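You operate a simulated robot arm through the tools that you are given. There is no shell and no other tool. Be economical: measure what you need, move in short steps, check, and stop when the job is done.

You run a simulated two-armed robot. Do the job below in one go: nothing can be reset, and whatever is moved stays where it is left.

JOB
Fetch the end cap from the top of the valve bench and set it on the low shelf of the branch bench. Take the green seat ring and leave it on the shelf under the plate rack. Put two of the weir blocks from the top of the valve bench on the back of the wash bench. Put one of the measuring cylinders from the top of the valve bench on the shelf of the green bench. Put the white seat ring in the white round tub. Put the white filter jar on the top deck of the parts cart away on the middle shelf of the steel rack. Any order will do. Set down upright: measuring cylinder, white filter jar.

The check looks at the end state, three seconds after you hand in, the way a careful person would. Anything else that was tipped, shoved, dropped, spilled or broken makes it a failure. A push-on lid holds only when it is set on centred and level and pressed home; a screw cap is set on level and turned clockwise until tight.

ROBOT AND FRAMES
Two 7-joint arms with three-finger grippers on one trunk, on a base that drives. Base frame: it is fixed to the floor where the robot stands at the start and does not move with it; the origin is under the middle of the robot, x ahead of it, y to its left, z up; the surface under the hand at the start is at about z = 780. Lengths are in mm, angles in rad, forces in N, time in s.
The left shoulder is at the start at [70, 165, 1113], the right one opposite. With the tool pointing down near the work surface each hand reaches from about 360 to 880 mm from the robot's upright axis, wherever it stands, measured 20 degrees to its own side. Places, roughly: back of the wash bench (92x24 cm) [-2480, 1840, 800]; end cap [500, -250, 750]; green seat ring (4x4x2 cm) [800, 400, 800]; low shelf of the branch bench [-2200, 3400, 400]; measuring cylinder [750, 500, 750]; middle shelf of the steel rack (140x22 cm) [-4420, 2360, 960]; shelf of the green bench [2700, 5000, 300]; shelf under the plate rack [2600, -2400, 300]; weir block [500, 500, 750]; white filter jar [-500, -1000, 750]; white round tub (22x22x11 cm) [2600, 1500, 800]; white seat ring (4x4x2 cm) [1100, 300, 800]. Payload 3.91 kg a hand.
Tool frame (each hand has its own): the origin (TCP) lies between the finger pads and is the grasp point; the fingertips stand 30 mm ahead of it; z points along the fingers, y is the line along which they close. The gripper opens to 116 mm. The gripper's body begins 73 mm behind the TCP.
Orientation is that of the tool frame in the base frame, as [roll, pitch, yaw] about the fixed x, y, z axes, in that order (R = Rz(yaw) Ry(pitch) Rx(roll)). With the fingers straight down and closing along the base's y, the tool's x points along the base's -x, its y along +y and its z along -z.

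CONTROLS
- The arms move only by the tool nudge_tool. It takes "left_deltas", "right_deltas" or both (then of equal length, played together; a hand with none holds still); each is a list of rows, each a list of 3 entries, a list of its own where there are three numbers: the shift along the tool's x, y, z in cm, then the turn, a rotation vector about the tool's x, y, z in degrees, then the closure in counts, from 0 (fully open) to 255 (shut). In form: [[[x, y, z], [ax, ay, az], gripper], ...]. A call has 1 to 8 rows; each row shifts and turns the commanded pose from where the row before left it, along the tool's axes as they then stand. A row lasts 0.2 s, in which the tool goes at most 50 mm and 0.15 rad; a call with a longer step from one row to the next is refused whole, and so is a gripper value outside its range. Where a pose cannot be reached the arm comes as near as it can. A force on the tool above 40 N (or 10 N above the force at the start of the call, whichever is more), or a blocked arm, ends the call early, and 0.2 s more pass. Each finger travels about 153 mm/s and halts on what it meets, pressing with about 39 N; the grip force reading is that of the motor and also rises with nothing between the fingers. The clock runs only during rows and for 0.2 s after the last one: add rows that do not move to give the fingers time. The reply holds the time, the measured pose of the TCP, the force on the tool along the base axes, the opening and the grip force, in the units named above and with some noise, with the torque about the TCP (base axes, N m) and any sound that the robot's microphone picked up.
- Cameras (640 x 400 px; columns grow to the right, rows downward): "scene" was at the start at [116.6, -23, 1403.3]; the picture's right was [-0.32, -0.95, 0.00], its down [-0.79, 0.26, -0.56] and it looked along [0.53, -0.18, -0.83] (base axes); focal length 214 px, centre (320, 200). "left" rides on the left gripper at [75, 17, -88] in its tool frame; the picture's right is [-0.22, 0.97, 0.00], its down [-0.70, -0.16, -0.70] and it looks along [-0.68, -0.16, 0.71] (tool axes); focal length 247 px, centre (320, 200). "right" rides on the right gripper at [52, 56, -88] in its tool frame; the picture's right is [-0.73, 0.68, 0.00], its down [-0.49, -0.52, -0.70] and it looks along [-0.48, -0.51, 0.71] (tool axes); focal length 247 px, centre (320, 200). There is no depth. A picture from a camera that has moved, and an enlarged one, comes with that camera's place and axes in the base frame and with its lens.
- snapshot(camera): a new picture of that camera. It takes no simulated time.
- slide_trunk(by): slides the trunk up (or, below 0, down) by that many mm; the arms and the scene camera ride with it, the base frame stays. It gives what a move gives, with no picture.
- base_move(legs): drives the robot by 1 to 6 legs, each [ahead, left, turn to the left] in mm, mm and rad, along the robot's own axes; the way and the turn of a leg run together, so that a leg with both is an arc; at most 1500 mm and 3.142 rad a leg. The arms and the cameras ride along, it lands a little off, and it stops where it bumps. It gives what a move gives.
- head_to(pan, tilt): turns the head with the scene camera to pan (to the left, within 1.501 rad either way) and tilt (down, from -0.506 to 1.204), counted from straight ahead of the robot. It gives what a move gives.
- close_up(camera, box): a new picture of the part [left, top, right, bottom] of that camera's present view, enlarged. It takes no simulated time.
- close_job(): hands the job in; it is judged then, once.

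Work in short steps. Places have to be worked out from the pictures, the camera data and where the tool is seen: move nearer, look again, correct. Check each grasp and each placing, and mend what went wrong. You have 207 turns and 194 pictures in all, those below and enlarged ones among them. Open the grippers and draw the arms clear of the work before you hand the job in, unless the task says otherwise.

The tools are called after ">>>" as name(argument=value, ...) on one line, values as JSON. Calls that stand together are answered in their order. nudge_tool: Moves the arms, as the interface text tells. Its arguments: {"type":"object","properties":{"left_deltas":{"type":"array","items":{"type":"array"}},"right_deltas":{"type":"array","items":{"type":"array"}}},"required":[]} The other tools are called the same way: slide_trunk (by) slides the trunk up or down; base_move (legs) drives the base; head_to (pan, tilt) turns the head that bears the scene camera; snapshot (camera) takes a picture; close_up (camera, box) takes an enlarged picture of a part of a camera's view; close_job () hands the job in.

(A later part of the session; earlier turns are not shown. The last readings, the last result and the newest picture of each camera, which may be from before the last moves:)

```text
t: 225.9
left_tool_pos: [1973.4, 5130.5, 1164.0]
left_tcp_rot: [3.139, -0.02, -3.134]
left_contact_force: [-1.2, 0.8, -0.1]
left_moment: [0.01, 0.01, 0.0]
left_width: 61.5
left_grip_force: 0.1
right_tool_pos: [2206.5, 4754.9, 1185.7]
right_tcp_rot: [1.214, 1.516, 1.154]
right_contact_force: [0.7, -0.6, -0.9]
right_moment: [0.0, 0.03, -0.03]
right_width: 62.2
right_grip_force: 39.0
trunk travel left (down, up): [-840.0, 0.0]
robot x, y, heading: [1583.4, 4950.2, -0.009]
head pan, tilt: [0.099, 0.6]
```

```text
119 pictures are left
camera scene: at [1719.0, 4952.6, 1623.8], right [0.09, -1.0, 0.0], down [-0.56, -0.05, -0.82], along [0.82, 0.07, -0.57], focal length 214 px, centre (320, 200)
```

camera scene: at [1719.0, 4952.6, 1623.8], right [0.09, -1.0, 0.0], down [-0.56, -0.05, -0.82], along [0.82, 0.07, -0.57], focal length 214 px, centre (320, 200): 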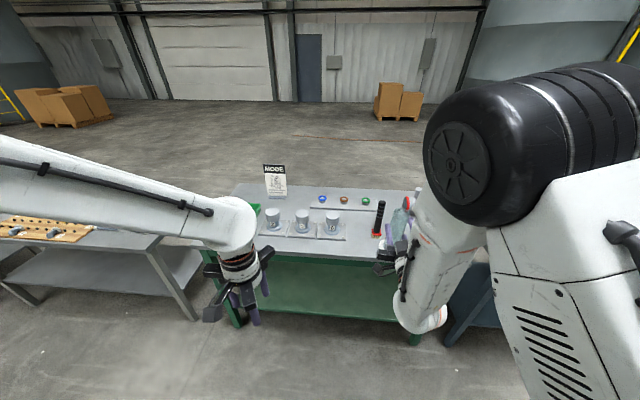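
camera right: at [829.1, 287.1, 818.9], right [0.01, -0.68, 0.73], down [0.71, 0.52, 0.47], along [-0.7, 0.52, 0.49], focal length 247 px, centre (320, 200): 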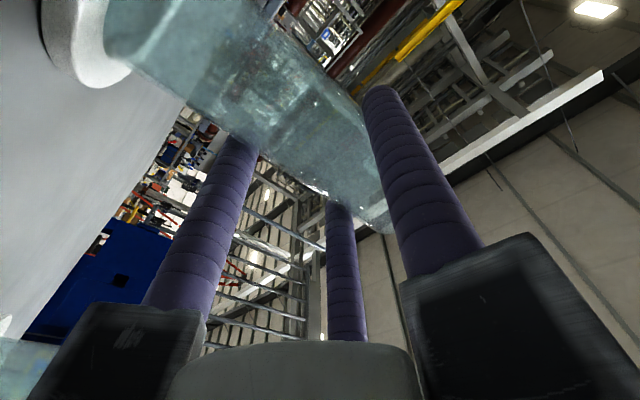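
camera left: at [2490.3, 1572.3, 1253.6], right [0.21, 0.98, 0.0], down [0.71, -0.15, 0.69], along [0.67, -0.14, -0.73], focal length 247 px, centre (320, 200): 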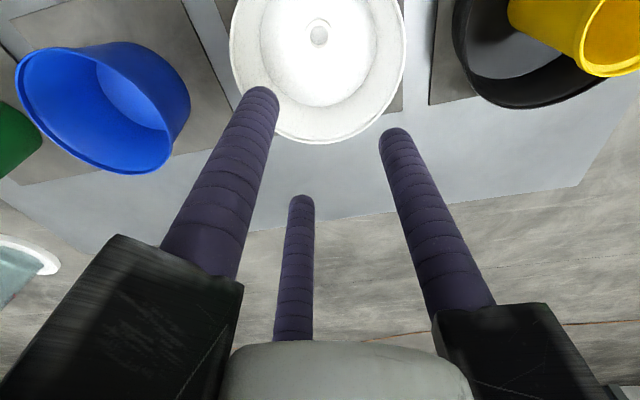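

The green bench has a green lower shelf (front edge x≈2440). I extend the right arm forward to drop its elbow, and raise the left hand a bit.

>>> nudge_tool(right_deltas=[[[0, 0, 4], [0, 0, 0], 230], [[0, 0, 4], [0, 0, 0], 230], [[0, 0, 4], [0, 0, 0], 230], [[0, 0, 4], [0, 0, 0], 230], [[0, 0, 4], [0, 0, 0], 230]], left_deltas=[[[1, 0, -3], [0, 0, 0], 120], [[1, 0, -3], [0, 0, 0], 120], [[1, 0, -3], [0, 0, 0], 120], [[0, 0, -3], [0, 0, 0], 120], [[0, 0, -3], [0, 0, 0], 120]])

>>> head_to(pan=-0.4, tilt=0.5)

>>> snapshot(camera="scene")

>>> snapshot(camera="left")

```text
t: 227.1
left_tool_pos: [1948.1, 5128.3, 1316.3]
left_tcp_rot: [3.139, -0.022, -3.136]
left_contact_force: [1.2, 0.2, -0.3]
left_moment: [-0.02, 0.01, -0.02]
left_width: 61.4
left_grip_force: 0.0
right_tool_pos: [2406.2, 4743.5, 1187.0]
right_tcp_rot: [1.245, 1.518, 1.185]
right_contact_force: [0.3, -0.4, -0.7]
right_moment: [-0.01, 0.03, 0.02]
right_width: 61.7
right_grip_force: 38.9
trunk travel left (down, up): [-840.0, 0.0]
robot x, y, heading: [1582.1, 4943.0, -0.011]
head pan, tilt: [0.099, 0.6]
```

```text
t: 228.1
left_tool_pos: [1946.2, 5128.7, 1315.2]
left_tcp_rot: [3.14, -0.02, -3.135]
left_contact_force: [0.1, -0.6, 0.1]
left_moment: [-0.01, -0.01, 0.0]
left_width: 61.2
left_grip_force: 0.0
right_tool_pos: [2404.1, 4743.7, 1190.6]
right_tcp_rot: [1.205, 1.516, 1.147]
right_contact_force: [1.1, -0.1, -0.4]
right_moment: [-0.01, 0.01, -0.03]
right_width: 62.0
right_grip_force: 39.2
trunk travel left (down, up): [-840.0, 0.0]
robot x, y, heading: [1583.0, 4947.6, -0.013]
head pan, tilt: [-0.4, 0.499]
```

```text
118 pictures are left
camera scene: at [1714.2, 4909.0, 1632.9], right [-0.4, -0.92, 0.0], down [-0.44, 0.19, -0.88], along [0.81, -0.35, -0.48], focal length 214 px, centre (320, 200)
```

scene: 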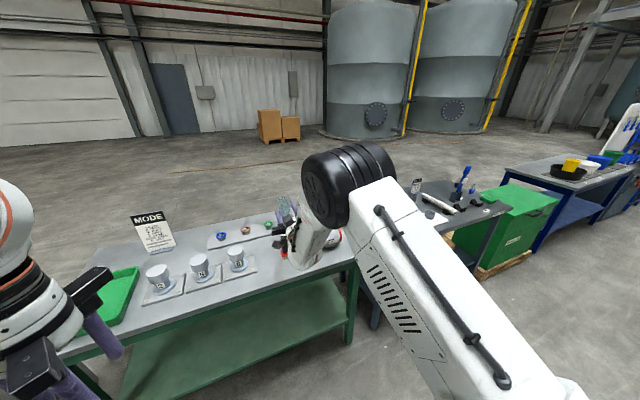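

```text
117 pictures are left
camera left: at [1874.7, 5146.2, 1406.2], right [0.22, 0.98, 0.0], down [0.71, -0.16, 0.69], along [0.67, -0.15, -0.73], focal length 247 px, centre (320, 200)
```

left: 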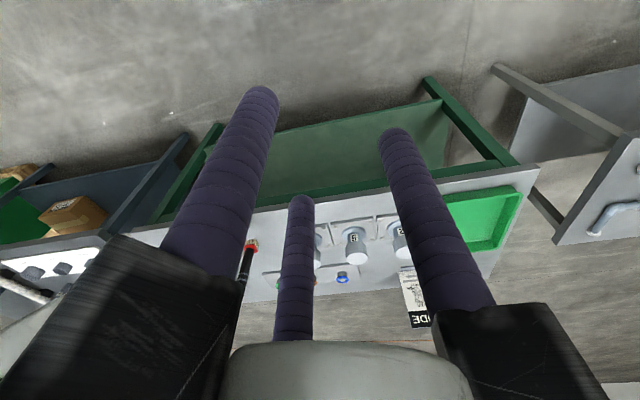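

With the elbow now well behind the hand, I back off, lower the trunk, and check the level against the shelf.

>>> base_move(legs=[[-160, 130, 0.01]])

>>> slide_trunk(by=-730)

>>> head_to(pan=0.0, tilt=0.35)

>>> snapshot(camera="scene")

```text
t: 229.7
left_tool_pos: [1790.1, 5260.8, 1315.4]
left_tcp_rot: [3.138, -0.023, -3.125]
left_contact_force: [0.3, -0.7, 0.2]
left_moment: [0.01, 0.06, 0.0]
left_width: 61.3
left_grip_force: 0.2
right_tool_pos: [2251.5, 4879.5, 1187.8]
right_tcp_rot: [1.252, 1.516, 1.2]
right_contact_force: [0.5, -0.6, -0.7]
right_moment: [0.0, -0.01, 0.07]
right_width: 61.6
right_grip_force: 38.7
trunk travel left (down, up): [-840.0, 0.0]
robot x, y, heading: [1423.5, 5073.2, -0.001]
head pan, tilt: [-0.4, 0.499]
```

```text
refused: -730 is not a number from -400 to 400
```

```text
t: 230.6
left_tool_pos: [1787.6, 5263.9, 1316.3]
left_tcp_rot: [3.14, -0.019, -3.127]
left_contact_force: [0.0, -0.1, -0.3]
left_moment: [0.0, -0.04, -0.02]
left_width: 61.4
left_grip_force: 0.0
right_tool_pos: [2248.3, 4882.4, 1191.1]
right_tcp_rot: [1.201, 1.516, 1.149]
right_contact_force: [-0.1, 0.3, -0.2]
right_moment: [-0.03, 0.05, -0.03]
right_width: 62.2
right_grip_force: 39.2
trunk travel left (down, up): [-840.0, 0.0]
robot x, y, heading: [1423.5, 5074.7, -0.002]
head pan, tilt: [0.0, 0.351]
```

```text
116 pictures are left
camera scene: at [1565.8, 5075.8, 1646.6], right [0.0, -1.0, 0.0], down [-0.34, 0.0, -0.94], along [0.94, 0.0, -0.34], focal length 214 px, centre (320, 200)
```

scene: 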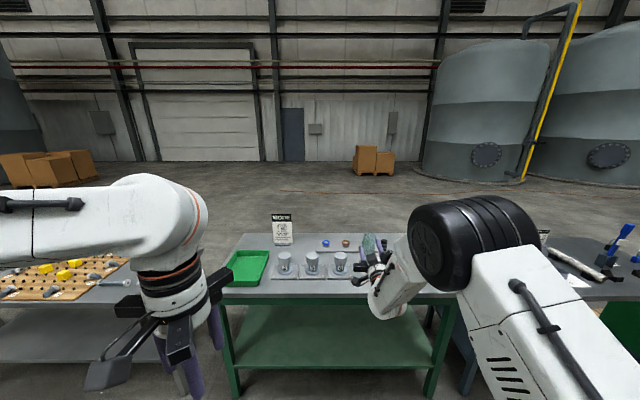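

>>> slide_trunk(by=-370)

>>> slide_trunk(by=-370)

>>> head_to(pan=-0.1, tilt=0.35)

>>> snapshot(camera="scene")

>>> snapshot(camera="right")

```text
t: 234.1
left_tool_pos: [1787.7, 5262.4, 946.9]
left_tcp_rot: [3.14, -0.021, -3.127]
left_contact_force: [0.5, -0.3, -0.1]
left_moment: [0.01, -0.01, 0.02]
left_width: 61.3
left_grip_force: 0.2
right_tool_pos: [2249.4, 4881.1, 820.0]
right_tcp_rot: [1.212, 1.519, 1.161]
right_contact_force: [0.0, 0.2, -1.5]
right_moment: [0.01, 0.03, -0.01]
right_width: 62.1
right_grip_force: 38.8
trunk travel left (down, up): [-470.0, 370.0]
robot x, y, heading: [1424.5, 5080.1, -0.002]
head pan, tilt: [0.0, 0.351]
```

```text
t: 237.7
left_tool_pos: [1787.7, 5263.1, 577.1]
left_tcp_rot: [3.14, -0.019, -3.126]
left_contact_force: [-0.1, -0.2, -0.6]
left_moment: [0.01, -0.02, 0.0]
left_width: 61.2
left_grip_force: 0.0
right_tool_pos: [2248.9, 4880.2, 449.6]
right_tcp_rot: [1.213, 1.517, 1.162]
right_contact_force: [1.2, -0.8, -0.9]
right_moment: [-0.04, 0.02, -0.01]
right_width: 62.2
right_grip_force: 38.7
trunk travel left (down, up): [-100.0, 740.0]
robot x, y, heading: [1422.9, 5074.3, -0.002]
head pan, tilt: [0.0, 0.351]
```

```text
t: 238.4
left_tool_pos: [1787.8, 5263.7, 577.7]
left_tcp_rot: [3.141, -0.018, -3.127]
left_contact_force: [-0.9, 0.3, 1.2]
left_moment: [0.0, -0.03, -0.01]
left_width: 61.3
left_grip_force: 0.0
right_tool_pos: [2249.2, 4880.5, 450.2]
right_tcp_rot: [1.215, 1.517, 1.162]
right_contact_force: [0.3, 0.2, -1.1]
right_moment: [0.0, 0.06, -0.03]
right_width: 61.7
right_grip_force: 39.7
trunk travel left (down, up): [-100.0, 740.0]
robot x, y, heading: [1423.7, 5075.3, -0.003]
head pan, tilt: [-0.099, 0.351]
```

```text
115 pictures are left
camera scene: at [1566.1, 5065.9, 906.6], right [-0.1, -0.99, 0.0], down [-0.34, 0.03, -0.94], along [0.93, -0.09, -0.34], focal length 214 px, centre (320, 200)
```

scene: 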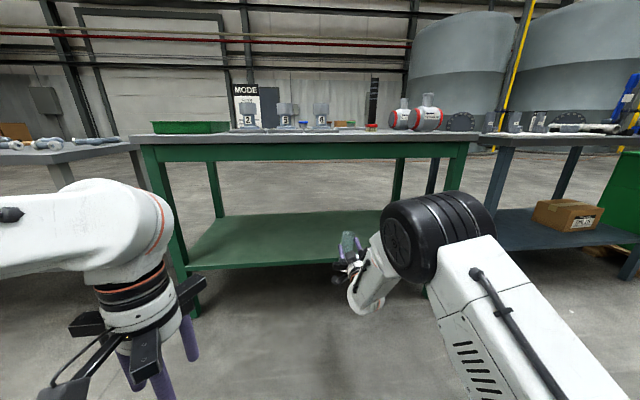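

```text
114 pictures are left
camera right: at [2164.5, 4943.8, 397.5], right [0.02, 0.64, 0.77], down [-0.74, -0.51, 0.45], along [0.68, -0.57, 0.46], focal length 247 px, centre (320, 200)
```

right: 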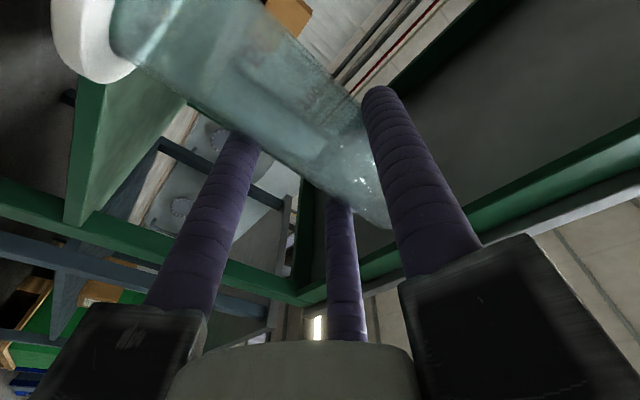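

Shelf lies at about z≈250, clear to 760 above. Drive the cylinder in 335 mm.

>>> base_move(legs=[[335, 0, 0]])

>>> snapshot(camera="scene")

>>> snapshot(camera="left")

```text
t: 240.6
left_tool_pos: [2123.7, 5258.0, 576.2]
left_tcp_rot: [3.14, -0.02, -3.133]
left_contact_force: [0.1, -0.2, 0.8]
left_moment: [0.02, 0.02, -0.01]
left_width: 61.5
left_grip_force: 0.1
right_tool_pos: [2581.0, 4873.8, 449.1]
right_tcp_rot: [1.213, 1.516, 1.157]
right_contact_force: [-0.5, 0.4, -0.3]
right_moment: [-0.01, 0.03, 0.03]
right_width: 62.1
right_grip_force: 39.2
trunk travel left (down, up): [-100.0, 740.0]
robot x, y, heading: [1758.0, 5073.7, -0.009]
head pan, tilt: [-0.099, 0.351]
```

```text
113 pictures are left
camera scene: at [1900.2, 5063.4, 906.6], right [-0.11, -0.99, 0.0], down [-0.34, 0.04, -0.94], along [0.93, -0.1, -0.34], focal length 214 px, centre (320, 200)
```

scene: 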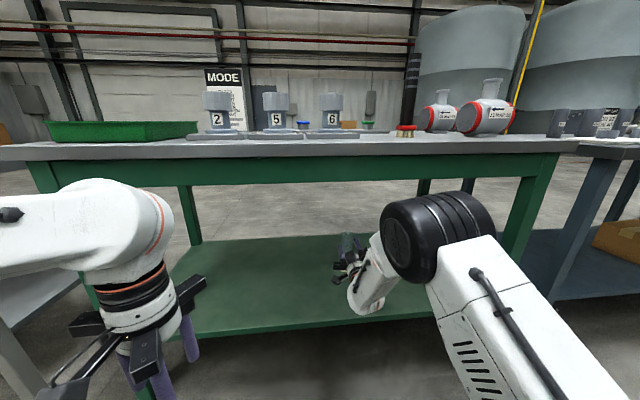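

```text
112 pictures are left
camera left: at [2051.1, 5275.0, 666.3], right [0.22, 0.98, 0.0], down [0.71, -0.16, 0.69], along [0.67, -0.15, -0.73], focal length 247 px, centre (320, 200)
```

left: 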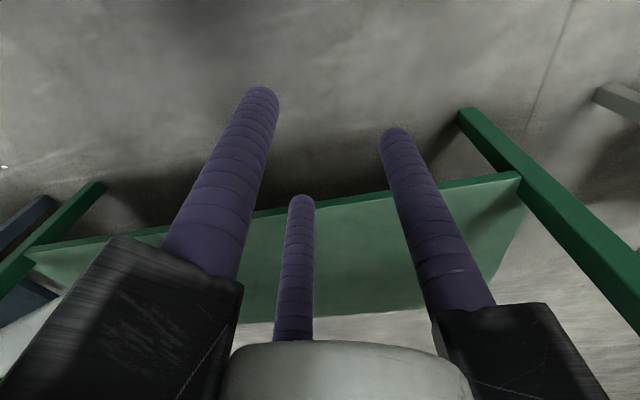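

Cylinder is over the shelf. Lower to just above and then feel for contact.

>>> nudge_tool(right_deltas=[[[3, 0, 0], [0, 0, 0], 230], [[3, 0, 0], [0, 0, 0], 230], [[1, 0, 0], [0, 0, 0], 230], [[0.7, 0, 0], [0, 0, 0], 230], [[0.5, 0, 0], [0, 0, 0], 230], [[0.5, 0, 0], [0, 0, 0], 230]])

>>> close_up(camera="scene", box=[280, 200, 440, 340])

```text
t: 241.5
left_tool_pos: [2122.7, 5258.7, 576.2]
left_tcp_rot: [3.14, -0.018, -3.133]
left_contact_force: [0.1, -1.0, -0.5]
left_moment: [0.02, -0.06, 0.02]
left_width: 61.6
left_grip_force: 0.1
right_tool_pos: [2587.1, 4877.1, 394.4]
right_tcp_rot: [0.859, 1.502, 0.797]
right_contact_force: [4.0, -0.1, 16.2]
right_moment: [-0.26, -0.47, 0.02]
right_width: 62.0
right_grip_force: 39.3
trunk travel left (down, up): [-100.0, 740.0]
robot x, y, heading: [1760.7, 5072.4, -0.011]
head pan, tilt: [-0.099, 0.351]
stopped in row 4 (right hand): the force on the tool passed its limit at 43 N (the readings are from after the stop); the commanded pose is now the measured one
```

```text
2.86 times, centred on (360, 270) of scene
camera zoom: at [1898.5, 5063.8, 906.9], right [-0.11, -0.99, 0.0], down [-0.34, 0.04, -0.94], along [0.93, -0.1, -0.34], focal length 613 px, centre (206, 0)
```

zoom: 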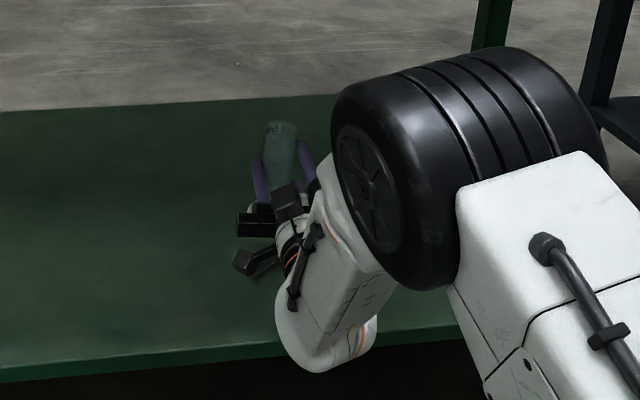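

Contact at z=394 (shelf ≈ 298), but my tool has rolled about 3° since the grasp. Lift 1 cm, correct the tilt, and lower again gently.

>>> nudge_tool(right_deltas=[[[-1.2, 0, 0], [0, 0, 0], 230], [[0, 0, 0], [0, 1.3, -2.8], 230], [[0, 0, 0], [0, 0, 0], 230]])

```text
t: 242.3
left_tool_pos: [2123.6, 5258.1, 576.9]
left_tcp_rot: [3.14, -0.019, -3.133]
left_contact_force: [-0.7, 0.0, 0.1]
left_moment: [-0.05, 0.01, -0.01]
left_width: 61.3
left_grip_force: 0.1
right_tool_pos: [2585.7, 4877.5, 399.6]
right_tcp_rot: [0.256, 1.557, 0.194]
right_contact_force: [-0.9, -0.2, -0.7]
right_moment: [0.0, 0.0, -0.03]
right_width: 62.2
right_grip_force: 38.9
trunk travel left (down, up): [-100.0, 740.0]
robot x, y, heading: [1757.1, 5075.3, -0.008]
head pan, tilt: [-0.099, 0.351]
```

>>> nudge_tool(right_deltas=[[[0.2, 0, 0], [0, -0.6, 0], 230], [[0.2, 0, 0], [0, 0, 0], 230], [[0.2, 0, 0], [0, 0, 0], 230], [[0, 0, 0], [0, 0, 0], 230]])

```text
t: 243.3
left_tool_pos: [2122.8, 5258.6, 576.8]
left_tcp_rot: [3.139, -0.018, -3.134]
left_contact_force: [0.4, -0.3, -0.5]
left_moment: [-0.01, -0.02, 0.01]
left_width: 61.4
left_grip_force: 0.1
right_tool_pos: [2586.0, 4876.7, 393.9]
right_tcp_rot: [0.15, 1.546, 0.089]
right_contact_force: [-0.2, -1.5, -1.0]
right_moment: [0.03, 0.03, 0.02]
right_width: 62.2
right_grip_force: 39.3
trunk travel left (down, up): [-100.0, 740.0]
robot x, y, heading: [1758.9, 5072.9, -0.009]
head pan, tilt: [-0.099, 0.351]
```

>>> nudge_tool(right_deltas=[[[0.2, 0, 0], [0, 0, 0], 230], [[0.2, 0, 0], [0, 0, 0], 230], [[0, 0, 0], [0, 0, 0], 230]])

```text
t: 244.1
left_tool_pos: [2122.4, 5258.6, 576.9]
left_tcp_rot: [3.14, -0.016, -3.131]
left_contact_force: [0.0, 0.5, 0.0]
left_moment: [-0.02, 0.0, 0.01]
left_width: 61.1
left_grip_force: 0.2
right_tool_pos: [2586.9, 4876.5, 393.8]
right_tcp_rot: [0.133, 1.542, 0.072]
right_contact_force: [-0.5, -0.4, 11.7]
right_moment: [-0.2, -0.08, -0.01]
right_width: 62.1
right_grip_force: 38.5
trunk travel left (down, up): [-100.0, 740.0]
robot x, y, heading: [1755.3, 5071.9, -0.009]
head pan, tilt: [-0.099, 0.351]
```

Gentle contact, level. Release and slide the fingers straight back.

>>> nudge_tool(right_deltas=[[[-0.15, 0, 0], [0, 0, 0], 230], [[0, 0, 0], [0, 0, 0], 110], [[0, 0, 0], [0, 0, 0], 60], [[0, 0, 0], [0, 0, 0], 60], [[0, 0, -2], [0, 0, 0], 60], [[0, 0, -4], [0, 0, 0], 60], [[0, 0, -4], [0, 0, 0], 60], [[0, 0, -2], [0, 0, 0], 60]])

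>>> snapshot(camera="right")

>>> close_up(camera="scene", box=[280, 200, 440, 340])

```text
t: 245.9
left_tool_pos: [2124.1, 5259.5, 576.7]
left_tcp_rot: [3.14, -0.018, -3.133]
left_contact_force: [-0.6, 0.6, -0.5]
left_moment: [-0.04, 0.01, -0.01]
left_width: 61.2
left_grip_force: 0.1
right_tool_pos: [2466.1, 4881.3, 388.7]
right_tcp_rot: [0.286, 1.546, 0.222]
right_contact_force: [-0.7, -0.3, -0.2]
right_moment: [0.0, -0.02, 0.01]
right_width: 88.5
right_grip_force: 0.0
trunk travel left (down, up): [-100.0, 740.0]
robot x, y, heading: [1756.9, 5073.4, -0.009]
head pan, tilt: [-0.099, 0.351]
```

```text
110 pictures are left
camera right: at [2382.1, 4943.2, 333.0], right [0.03, 0.68, 0.74], down [-0.74, -0.48, 0.47], along [0.67, -0.56, 0.49], focal length 247 px, centre (320, 200)
```

right: 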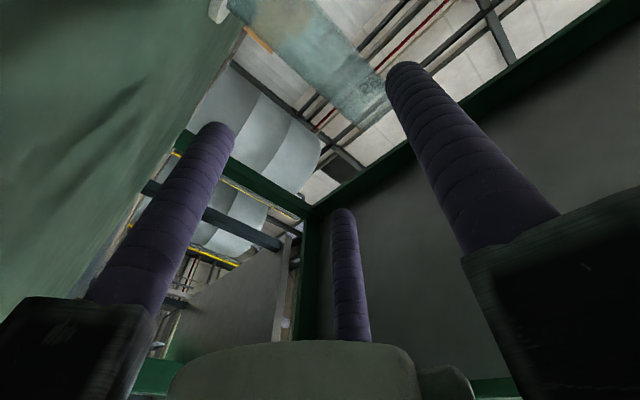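

```text
2.86 times, centred on (360, 270) of scene
camera zoom: at [1899.9, 5063.3, 906.6], right [-0.11, -0.99, 0.0], down [-0.34, 0.04, -0.94], along [0.93, -0.1, -0.34], focal length 613 px, centre (206, 0)
```

zoom: 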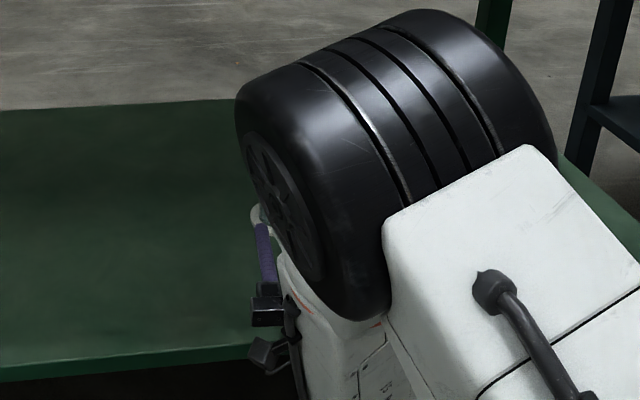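

Cylinder stands. Drive out backwards, then look.

>>> base_move(legs=[[-450, 0, 0]])

>>> close_up(camera="scene", box=[200, 120, 480, 300])

>>> slide_trunk(by=370)

>>> slide_trunk(by=180)

```text
t: 248.6
left_tool_pos: [1671.5, 5263.5, 576.3]
left_tcp_rot: [3.14, -0.019, -3.13]
left_contact_force: [0.3, 0.6, -0.4]
left_moment: [-0.02, -0.02, -0.03]
left_width: 61.1
left_grip_force: 0.0
right_tool_pos: [2013.5, 4887.4, 389.9]
right_tcp_rot: [0.274, 1.547, 0.213]
right_contact_force: [-0.3, 0.1, 0.5]
right_moment: [0.0, 0.03, 0.01]
right_width: 88.6
right_grip_force: 0.1
trunk travel left (down, up): [-100.0, 740.0]
robot x, y, heading: [1305.6, 5074.2, -0.008]
head pan, tilt: [-0.099, 0.351]
```

```text
2.22 times, centred on (340, 210) of scene
camera zoom: at [1447.3, 5067.0, 906.6], right [-0.11, -0.99, 0.0], down [-0.34, 0.04, -0.94], along [0.93, -0.1, -0.34], focal length 477 px, centre (276, 178)
```

zoom: 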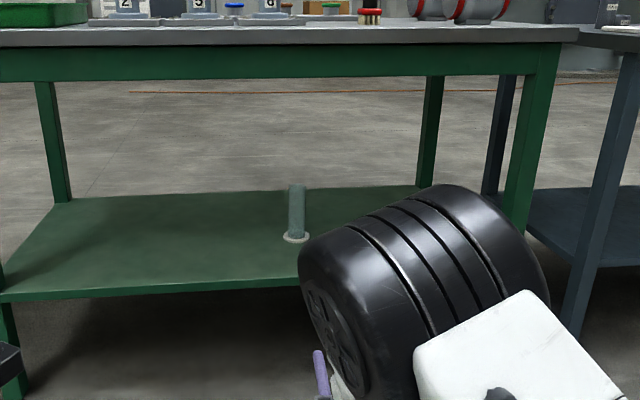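

```text
t: 252.2
left_tool_pos: [1669.4, 5262.3, 946.0]
left_tcp_rot: [3.138, -0.019, -3.13]
left_contact_force: [-0.6, 0.1, -0.2]
left_moment: [0.01, 0.02, -0.01]
left_width: 61.6
left_grip_force: 0.1
right_tool_pos: [2013.8, 4887.1, 758.9]
right_tcp_rot: [0.291, 1.547, 0.227]
right_contact_force: [1.0, 0.0, -0.2]
right_moment: [-0.01, -0.03, -0.01]
right_width: 88.8
right_grip_force: 0.0
trunk travel left (down, up): [-470.0, 370.0]
robot x, y, heading: [1307.0, 5078.9, -0.005]
head pan, tilt: [-0.099, 0.351]
```

```text
t: 254.2
left_tool_pos: [1670.0, 5262.4, 1126.3]
left_tcp_rot: [3.141, -0.019, -3.13]
left_contact_force: [0.5, 0.5, -0.4]
left_moment: [0.0, -0.02, 0.0]
left_width: 61.6
left_grip_force: 0.0
right_tool_pos: [2013.3, 4886.9, 939.1]
right_tcp_rot: [0.294, 1.548, 0.231]
right_contact_force: [-1.0, 0.4, -0.2]
right_moment: [0.02, -0.01, 0.0]
right_width: 88.6
right_grip_force: 0.1
trunk travel left (down, up): [-650.0, 190.0]
robot x, y, heading: [1307.6, 5078.9, -0.006]
head pan, tilt: [-0.099, 0.351]
```

Cylinder stands upright on the green bench's shelf. Fold the right arm: retract 30 cm and turn the tool to 45°, ready for the green ring.

>>> nudge_tool(right_deltas=[[[-1.5, 0, -4], [0, 0, 0], 60], [[-1.5, 0, -4], [0, 0, 0], 60], [[-1.5, 0, -4], [0, 0, 0], 60], [[-1.5, 0, -4], [0, 0, 0], 60], [[-1.5, 0, -4], [0, 0, 0], 60], [[0, 0, -3], [0, 8, 0], 60], [[0, 0, -2], [0, 8, 0], 60], [[0, 0, 0], [0, 8, 0], 60]])

>>> nudge_tool(right_deltas=[[[0, 0, 0], [0, 7, 0], 60], [[0, 0, 0], [0, 7, 0], 60], [[0, 0, 0], [0, 7, 0], 60], [[0, 0, 0], [0, 0, 0], 60]])

>>> base_move(legs=[[250, 0, 0], [0, 0, -1.565], [1500, 0, 0], [1500, 0, 0], [700, 0, 0]])

>>> head_to(pan=-0.5, tilt=0.6)

>>> snapshot(camera="scene")

```text
t: 254.9
left_tool_pos: [1670.8, 5262.0, 1126.5]
left_tcp_rot: [3.14, -0.02, -3.13]
left_contact_force: [-0.1, 0.0, 0.4]
left_moment: [0.05, -0.04, -0.02]
left_width: 61.4
left_grip_force: 0.0
right_tool_pos: [1879.9, 4876.1, 882.8]
right_tcp_rot: [3.063, 1.414, 2.957]
right_contact_force: [0.5, 0.1, -0.5]
right_moment: [0.03, 0.01, 0.0]
right_width: 88.8
right_grip_force: 0.0
trunk travel left (down, up): [-650.0, 190.0]
robot x, y, heading: [1304.5, 5075.7, -0.009]
head pan, tilt: [-0.099, 0.351]
stopped in row 3 (right hand): the arm was blocked; the commanded pose is now the measured one
```

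```text
t: 255.9
left_tool_pos: [1671.2, 5263.9, 1125.7]
left_tcp_rot: [3.141, -0.018, -3.131]
left_contact_force: [-0.6, 0.6, -0.5]
left_moment: [-0.02, -0.01, 0.03]
left_width: 61.5
left_grip_force: 0.2
right_tool_pos: [1880.4, 4877.6, 883.2]
right_tcp_rot: [3.124, 1.047, 3.024]
right_contact_force: [1.1, 0.5, 0.2]
right_moment: [-0.01, -0.02, -0.02]
right_width: 88.7
right_grip_force: 0.0
trunk travel left (down, up): [-650.0, 190.0]
robot x, y, heading: [1307.7, 5079.7, -0.008]
head pan, tilt: [-0.099, 0.351]
```

```text
t: 279.2
left_tool_pos: [1735.8, 992.0, 1125.9]
left_tcp_rot: [3.14, -0.02, 1.592]
left_contact_force: [1.1, -1.3, 0.2]
left_moment: [0.01, 0.0, 0.0]
left_width: 61.3
left_grip_force: 0.0
right_tool_pos: [1354.4, 779.8, 881.8]
right_tcp_rot: [3.124, 1.049, 1.466]
right_contact_force: [-0.4, -0.6, -0.8]
right_moment: [-0.02, 0.04, 0.02]
right_width: 88.7
right_grip_force: 0.0
trunk travel left (down, up): [-650.0, 190.0]
robot x, y, heading: [1551.0, 1356.0, -1.565]
head pan, tilt: [-0.099, 0.351]
```

```text
t: 280.1
left_tool_pos: [1737.5, 993.5, 1125.8]
left_tcp_rot: [3.14, -0.02, 1.591]
left_contact_force: [0.3, 0.2, 0.0]
left_moment: [0.01, -0.02, -0.02]
left_width: 61.4
left_grip_force: 0.0
right_tool_pos: [1354.8, 780.1, 882.8]
right_tcp_rot: [3.124, 1.049, 1.465]
right_contact_force: [-0.2, -0.2, 0.2]
right_moment: [-0.02, 0.02, 0.01]
right_width: 89.1
right_grip_force: 0.1
trunk travel left (down, up): [-650.0, 190.0]
robot x, y, heading: [1549.1, 1353.3, -1.57]
head pan, tilt: [-0.499, 0.6]
```

```text
107 pictures are left
camera scene: at [1505.7, 1226.7, 1433.9], right [-0.88, 0.47, 0.0], down [0.27, 0.5, -0.83], along [-0.39, -0.73, -0.56], focal length 214 px, centre (320, 200)
```

scene: 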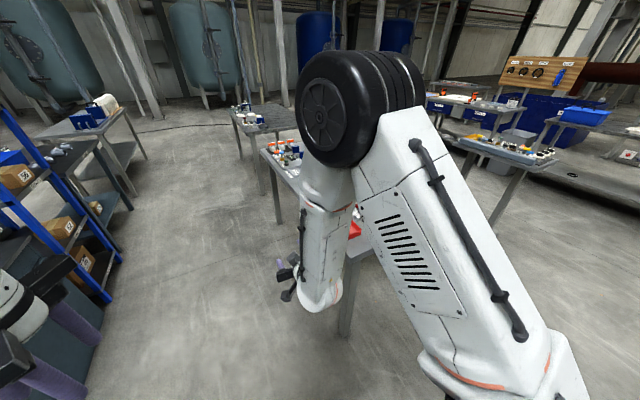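

Path over to the front side: back away from the bench end, slide across, turn, and go into the corridor.

>>> base_move(legs=[[-180, 0, 0], [0, -1500, 0], [0, -80, 0], [0, 0, 1.57]])

>>> head_to(pan=-0.9, tilt=0.8)

>>> snapshot(camera="scene")

```text
t: 293.1
left_tool_pos: [330.4, 1717.4, 1126.8]
left_tcp_rot: [3.14, -0.02, -3.087]
left_contact_force: [0.2, -0.4, -0.2]
left_moment: [-0.02, 0.01, 0.02]
left_width: 61.6
left_grip_force: 0.1
right_tool_pos: [556.6, 1343.9, 883.1]
right_tcp_rot: [3.124, 1.048, 3.073]
right_contact_force: [-0.8, -0.8, 0.4]
right_moment: [-0.03, 0.02, 0.01]
right_width: 88.7
right_grip_force: 0.0
trunk travel left (down, up): [-650.0, 190.0]
robot x, y, heading: [-23.8, 1516.9, 0.045]
head pan, tilt: [-0.499, 0.6]
```

```text
t: 294.0
left_tool_pos: [329.9, 1717.7, 1126.4]
left_tcp_rot: [3.14, -0.019, -3.086]
left_contact_force: [0.2, -0.8, -0.3]
left_moment: [0.01, 0.03, 0.02]
left_width: 61.4
left_grip_force: 0.0
right_tool_pos: [557.3, 1343.6, 883.4]
right_tcp_rot: [3.125, 1.047, 3.072]
right_contact_force: [0.3, 0.2, 0.4]
right_moment: [0.0, 0.0, 0.0]
right_width: 88.7
right_grip_force: 0.2
trunk travel left (down, up): [-650.0, 190.0]
robot x, y, heading: [-26.5, 1516.8, 0.041]
head pan, tilt: [-0.901, 0.799]
```

```text
106 pictures are left
camera scene: at [76.4, 1456.8, 1417.0], right [-0.76, -0.65, 0.0], down [-0.47, 0.54, -0.7], along [0.46, -0.53, -0.72], focal length 214 px, centre (320, 200)
```

scene: 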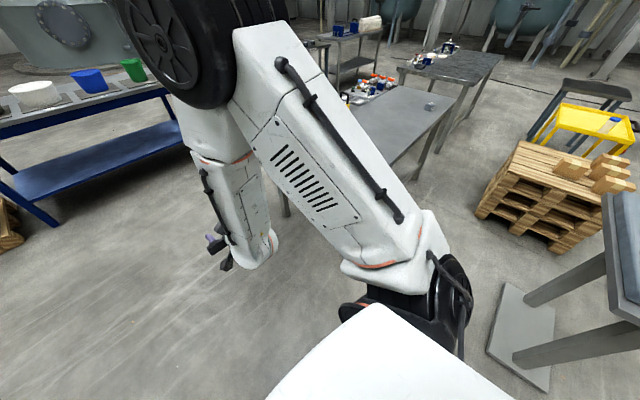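

Set the right tool to 45°, then move down the corridor so the right arm faces the green ring.

>>> nudge_tool(right_deltas=[[[0, 0, -1], [0, 7.5, 0], 60], [[0, 0, -1], [0, 7.5, 0], 60], [[0, 0, 0], [0, 0, 0], 60]])

>>> base_move(legs=[[0, 0, -0.042], [50, 0, 0], [0, -910, 0]])

>>> head_to(pan=-0.1, tilt=0.75)

>>> snapshot(camera="scene")

>>> snapshot(camera="right")

```text
t: 294.8
left_tool_pos: [330.6, 1717.6, 1126.7]
left_tcp_rot: [3.141, -0.019, -3.086]
left_contact_force: [-0.7, -0.3, -0.7]
left_moment: [0.02, 0.01, 0.02]
left_width: 61.4
left_grip_force: 0.0
right_tool_pos: [540.6, 1344.7, 892.3]
right_tcp_rot: [3.13, 0.785, 3.076]
right_contact_force: [0.1, 0.2, 0.4]
right_moment: [-0.03, 0.04, 0.02]
right_width: 88.9
right_grip_force: 0.0
trunk travel left (down, up): [-650.0, 190.0]
robot x, y, heading: [-30.8, 1514.1, 0.042]
head pan, tilt: [-0.901, 0.799]
```

```text
t: 300.5
left_tool_pos: [387.2, 787.1, 1125.8]
left_tcp_rot: [3.14, -0.019, -3.129]
left_contact_force: [-0.3, 0.0, 0.3]
left_moment: [-0.02, -0.03, 0.01]
left_width: 61.6
left_grip_force: 0.0
right_tool_pos: [579.3, 403.7, 893.0]
right_tcp_rot: [3.131, 0.784, 3.033]
right_contact_force: [-0.1, 0.0, 0.1]
right_moment: [0.03, -0.02, 0.04]
right_width: 88.7
right_grip_force: 0.1
trunk travel left (down, up): [-650.0, 190.0]
robot x, y, heading: [19.4, 601.0, -0.006]
head pan, tilt: [-0.901, 0.799]
```

```text
t: 301.7
left_tool_pos: [386.8, 787.0, 1126.4]
left_tcp_rot: [3.141, -0.019, -3.131]
left_contact_force: [-0.5, 1.1, -0.2]
left_moment: [0.0, 0.0, 0.03]
left_width: 61.4
left_grip_force: 0.1
right_tool_pos: [580.6, 403.5, 893.3]
right_tcp_rot: [3.13, 0.784, 3.033]
right_contact_force: [-0.2, 0.1, -0.6]
right_moment: [0.02, -0.01, 0.04]
right_width: 88.6
right_grip_force: 0.1
trunk travel left (down, up): [-650.0, 190.0]
robot x, y, heading: [18.6, 601.9, -0.001]
head pan, tilt: [-0.099, 0.75]
```

```text
105 pictures are left
camera scene: at [153.9, 591.4, 1420.9], right [-0.1, -0.99, 0.0], down [-0.68, 0.07, -0.73], along [0.73, -0.08, -0.68], focal length 214 px, centre (320, 200)
```

scene: 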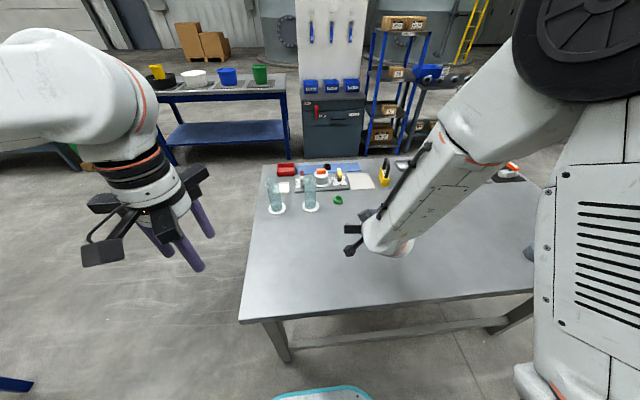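

```text
104 pictures are left
camera right: at [486.4, 469.6, 918.5], right [0.58, 0.62, 0.52], down [-0.2, -0.51, 0.83], along [0.79, -0.59, -0.17], focal length 247 px, centre (320, 200)
```

right: 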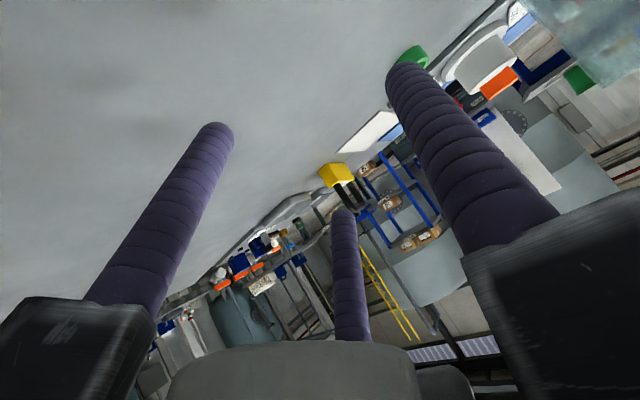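

Green ring at about (825,442). Straighten the tool's heading and move in above it.

>>> nudge_tool(right_deltas=[[[0, 0, 0], [-4.4, 0, -4.4], 60], [[-3.0, 0.76, 3.0], [0, 0, 0], 60], [[-3.0, 0.76, 3.0], [0, 0, 0], 60], [[-3.0, 0.76, 3.0], [0, 0, 0], 60], [[-3.0, 0.76, 3.0], [0, 0, 0], 60], [[-3.0, 0.76, 3.0], [0, 0, 0], 60], [[0, 0, 0], [0, 0, 0], 60]])

>>> snapshot(camera="right")

>>> close_up(camera="scene", box=[240, 140, 440, 270])

```text
t: 303.3
left_tool_pos: [386.2, 786.1, 1127.5]
left_tcp_rot: [3.138, -0.021, -3.13]
left_contact_force: [0.1, 0.0, -0.6]
left_moment: [-0.02, -0.02, -0.02]
left_width: 61.6
left_grip_force: 0.0
right_tool_pos: [791.7, 443.9, 894.9]
right_tcp_rot: [3.129, 0.788, -3.138]
right_contact_force: [-1.2, 0.9, -0.1]
right_moment: [-0.01, 0.0, 0.02]
right_width: 88.5
right_grip_force: 0.1
trunk travel left (down, up): [-650.0, 190.0]
robot x, y, heading: [21.8, 601.0, -0.004]
head pan, tilt: [-0.099, 0.75]
```

```text
103 pictures are left
camera right: at [691.4, 498.2, 919.1], right [0.51, 0.68, 0.53], down [-0.15, -0.53, 0.83], along [0.85, -0.5, -0.17], focal length 247 px, centre (320, 200)
```

right: 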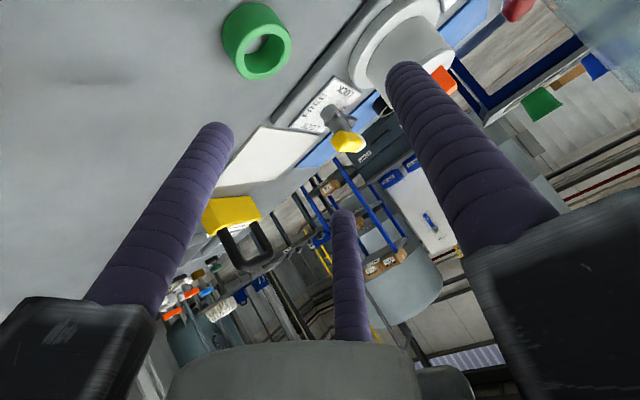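

```text
3.08 times, centred on (340, 205) of scene
camera zoom: at [153.0, 591.3, 1421.1], right [-0.1, -0.99, 0.0], down [-0.68, 0.07, -0.73], along [0.73, -0.08, -0.68], focal length 660 px, centre (258, 185)
```

zoom: 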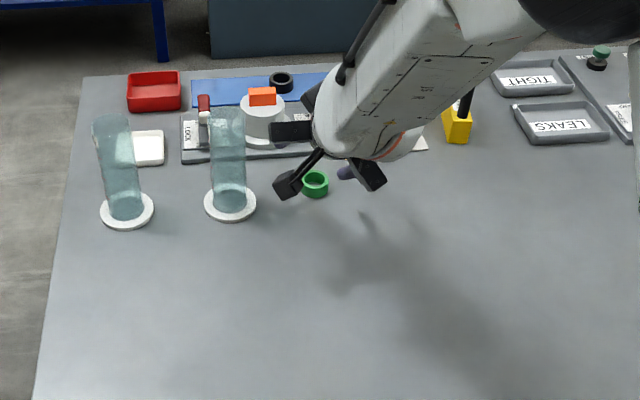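

Ring centre ≈ (820,443). Descend and close.

>>> nudge_tool(right_deltas=[[[2.2, -0.05, 3.2], [0, 0, 0], 60], [[2.2, 0, 3.2], [0, 0, 0], 60], [[0.5, 0, 0.5], [0, 0, 0], 60], [[0, 0, 0], [0, 0, 0], 130], [[0, 0, 0], [0, 0, 0], 220], [[0, 0, 0], [0, 0, 0], 220]])

>>> snapshot(camera="right")

```text
t: 303.9
left_tool_pos: [384.6, 787.8, 1125.8]
left_tcp_rot: [3.139, -0.019, -3.13]
left_contact_force: [0.4, 0.5, 0.2]
left_moment: [0.02, 0.03, -0.01]
left_width: 61.3
left_grip_force: 0.1
right_tool_pos: [799.2, 441.1, 836.7]
right_tcp_rot: [3.133, 0.787, -3.138]
right_contact_force: [-4.2, -0.7, 0.1]
right_moment: [-0.02, -0.2, 0.03]
right_width: 88.0
right_grip_force: 0.0
trunk travel left (down, up): [-650.0, 190.0]
robot x, y, heading: [23.6, 599.2, -0.004]
head pan, tilt: [-0.099, 0.75]
stopped in row 2 (right hand): the force on the tool passed its limit at 395 N (the readings are from after the stop); the commanded pose is now the measured one
```

```text
101 pictures are left
camera right: at [699.6, 496.3, 860.6], right [0.51, 0.68, 0.52], down [-0.15, -0.53, 0.84], along [0.85, -0.5, -0.17], focal length 247 px, centre (320, 200)
```

right: 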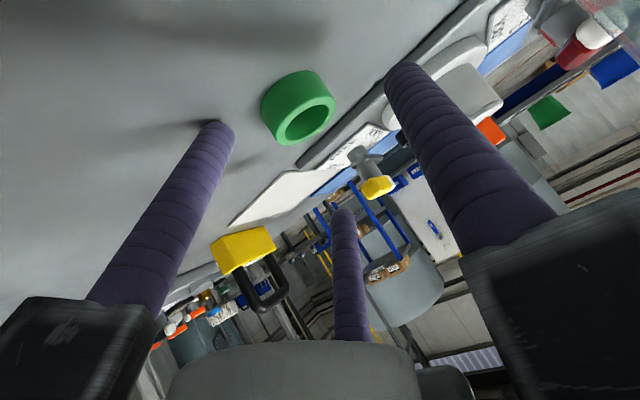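

The hand is actually a three-jaw layout; the lower jaw touched the bench at 45°. I lift, go vertical instead, and move the base 70 mm nearer.

>>> nudge_tool(right_deltas=[[[-3, 0, -3], [0, 0, 0], 60], [[-3, 0, -3], [0, 0, 0], 60], [[-3, 0, -3], [0, 0, 0], 60], [[0, 0, -3], [0, 7.5, 0], 60], [[0, 0, -2], [0, 7.5, 0], 60], [[0, 0, 0], [0, 7.5, 0], 60], [[0, 0, 0], [0, 7.5, 0], 60], [[0, 0, 0], [0, 7.5, 0], 60]])

>>> nudge_tool(right_deltas=[[[0, 0, 0], [0, 7.6, 0], 60], [[0, 0, 0], [0, 0, 0], 60]])

>>> base_move(legs=[[70, 0, 0]])

>>> snapshot(camera="right")

>>> snapshot(camera="scene")

```text
t: 305.6
left_tool_pos: [387.2, 785.4, 1126.0]
left_tcp_rot: [3.139, -0.022, -3.129]
left_contact_force: [0.5, -0.5, -0.1]
left_moment: [0.01, 0.01, 0.01]
left_width: 61.3
left_grip_force: 0.1
right_tool_pos: [769.0, 438.6, 996.8]
right_tcp_rot: [3.134, 0.13, -3.133]
right_contact_force: [0.0, -1.0, -0.5]
right_moment: [0.0, 0.0, 0.04]
right_width: 88.9
right_grip_force: 0.0
trunk travel left (down, up): [-650.0, 190.0]
robot x, y, heading: [23.5, 601.8, -0.005]
head pan, tilt: [-0.099, 0.75]
```

```text
t: 306.2
left_tool_pos: [386.4, 786.4, 1126.0]
left_tcp_rot: [3.14, -0.021, -3.13]
left_contact_force: [0.0, -0.4, -0.1]
left_moment: [-0.03, 0.02, 0.03]
left_width: 61.3
left_grip_force: 0.0
right_tool_pos: [767.5, 440.0, 997.9]
right_tcp_rot: [3.134, -0.002, -3.132]
right_contact_force: [-0.9, 0.7, 0.0]
right_moment: [-0.04, -0.04, -0.02]
right_width: 88.9
right_grip_force: 0.0
trunk travel left (down, up): [-650.0, 190.0]
robot x, y, heading: [21.9, 599.3, -0.001]
head pan, tilt: [-0.099, 0.75]
```

```text
t: 307.3
left_tool_pos: [455.6, 786.1, 1125.7]
left_tcp_rot: [3.141, -0.022, -3.128]
left_contact_force: [0.0, -0.6, -0.9]
left_moment: [0.02, 0.03, -0.01]
left_width: 61.5
left_grip_force: 0.0
right_tool_pos: [837.8, 439.8, 997.0]
right_tcp_rot: [3.135, -0.001, -3.132]
right_contact_force: [0.5, -0.4, 0.7]
right_moment: [0.0, 0.02, 0.0]
right_width: 88.6
right_grip_force: 0.2
trunk travel left (down, up): [-650.0, 190.0]
robot x, y, heading: [90.7, 598.5, -0.007]
head pan, tilt: [-0.099, 0.75]
```

```text
100 pictures are left
camera right: at [784.6, 494.6, 1085.6], right [0.72, 0.69, 0.0], down [0.49, -0.52, 0.7], along [0.48, -0.5, -0.72], focal length 247 px, centre (320, 200)
```

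right: 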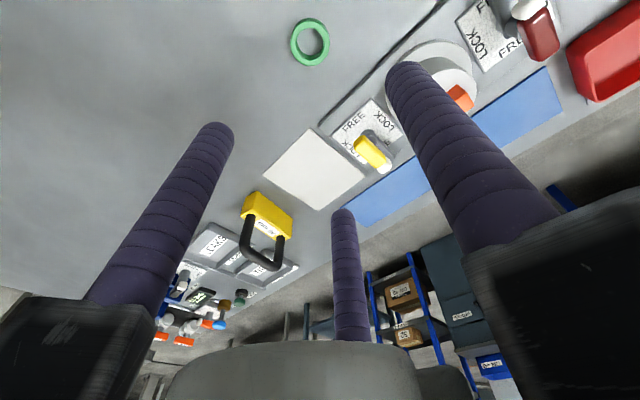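

```text
99 pictures are left
camera scene: at [222.6, 591.2, 1421.0], right [-0.1, -0.99, 0.0], down [-0.68, 0.07, -0.73], along [0.73, -0.08, -0.68], focal length 214 px, centre (320, 200)
```

scene: 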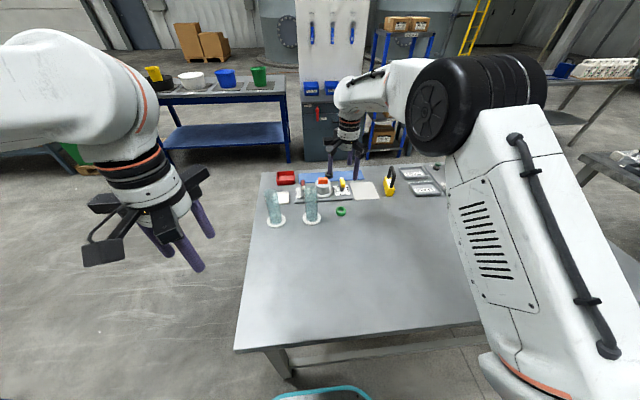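

Ring at (819,445). Narrow the jaws a little, descend vertically, and close.

>>> nudge_tool(right_deltas=[[[1.9, 0.5, 3], [0, 0, 0], 110], [[0, 0, 4.5], [0, 0, 0], 110], [[0, 0, 4.5], [0, 0, 0], 110], [[0, 0, 3.5], [0, 0, 0], 110], [[0, 0, 2], [0, 0, 0], 110], [[0, 0, 0], [0, 0, 0], 110]])

>>> snapshot(camera="right")

```text
t: 308.7
left_tool_pos: [455.7, 786.0, 1125.9]
left_tcp_rot: [3.141, -0.021, -3.13]
left_contact_force: [-0.2, 0.3, -0.6]
left_moment: [0.01, 0.02, -0.01]
left_width: 61.6
left_grip_force: 0.0
right_tool_pos: [817.3, 446.8, 822.7]
right_tcp_rot: [3.136, -0.001, -3.131]
right_contact_force: [-0.6, -0.1, -0.2]
right_moment: [-0.03, 0.01, 0.01]
right_width: 66.1
right_grip_force: 0.0
trunk travel left (down, up): [-650.0, 190.0]
robot x, y, heading: [93.7, 598.9, -0.002]
head pan, tilt: [-0.099, 0.75]
```

```text
98 pictures are left
camera right: at [764.4, 501.0, 910.9], right [0.72, 0.69, 0.0], down [0.49, -0.52, 0.7], along [0.48, -0.5, -0.72], focal length 247 px, centre (320, 200)
```

right: 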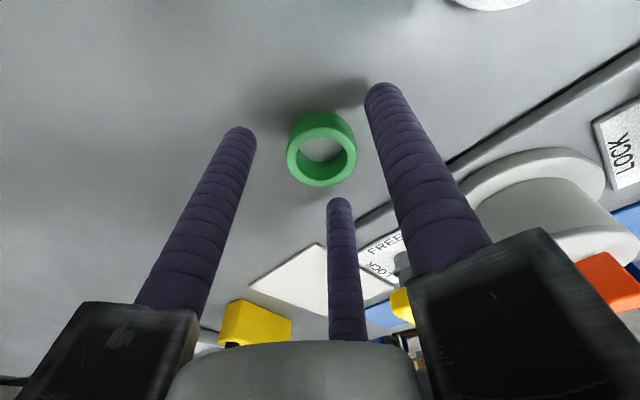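

Ring is centred. Lower 4 mm, close and lift.

>>> nudge_tool(right_deltas=[[[0, 0, 0.4], [0, 0, 0], 110], [[0, 0, 0], [0, 0, 0], 170], [[0, 0, 0], [0, 0, 0], 220], [[0, 0, 0], [0, 0, 0], 220], [[0, 0, -2], [0, 0, 0], 220], [[0, 0, -4], [0, 0, 0], 220], [[0, 0, -4.5], [0, 0, 0], 220], [[0, 0, -4.5], [0, 0, 0], 220]])

>>> snapshot(camera="right")

```text
t: 310.5
left_tool_pos: [454.4, 786.9, 1126.0]
left_tcp_rot: [3.139, -0.021, -3.13]
left_contact_force: [0.2, 0.0, -0.6]
left_moment: [-0.02, -0.02, 0.01]
left_width: 61.3
left_grip_force: 0.0
right_tool_pos: [816.5, 444.2, 967.9]
right_tcp_rot: [3.134, -0.002, -3.131]
right_contact_force: [-0.5, 0.4, 0.0]
right_moment: [0.01, -0.05, -0.02]
right_width: 36.4
right_grip_force: 39.1
trunk travel left (down, up): [-650.0, 190.0]
robot x, y, heading: [91.6, 597.0, -0.004]
head pan, tilt: [-0.099, 0.75]
```

```text
97 pictures are left
camera right: at [764.6, 498.4, 1056.0], right [0.73, 0.69, 0.0], down [0.49, -0.52, 0.7], along [0.48, -0.5, -0.72], focal length 247 px, centre (320, 200)
```

right: 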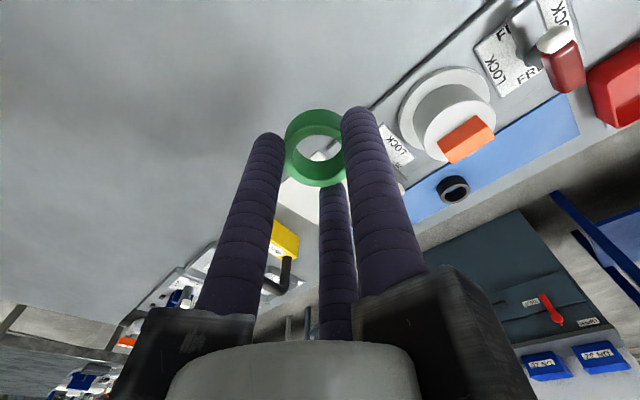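

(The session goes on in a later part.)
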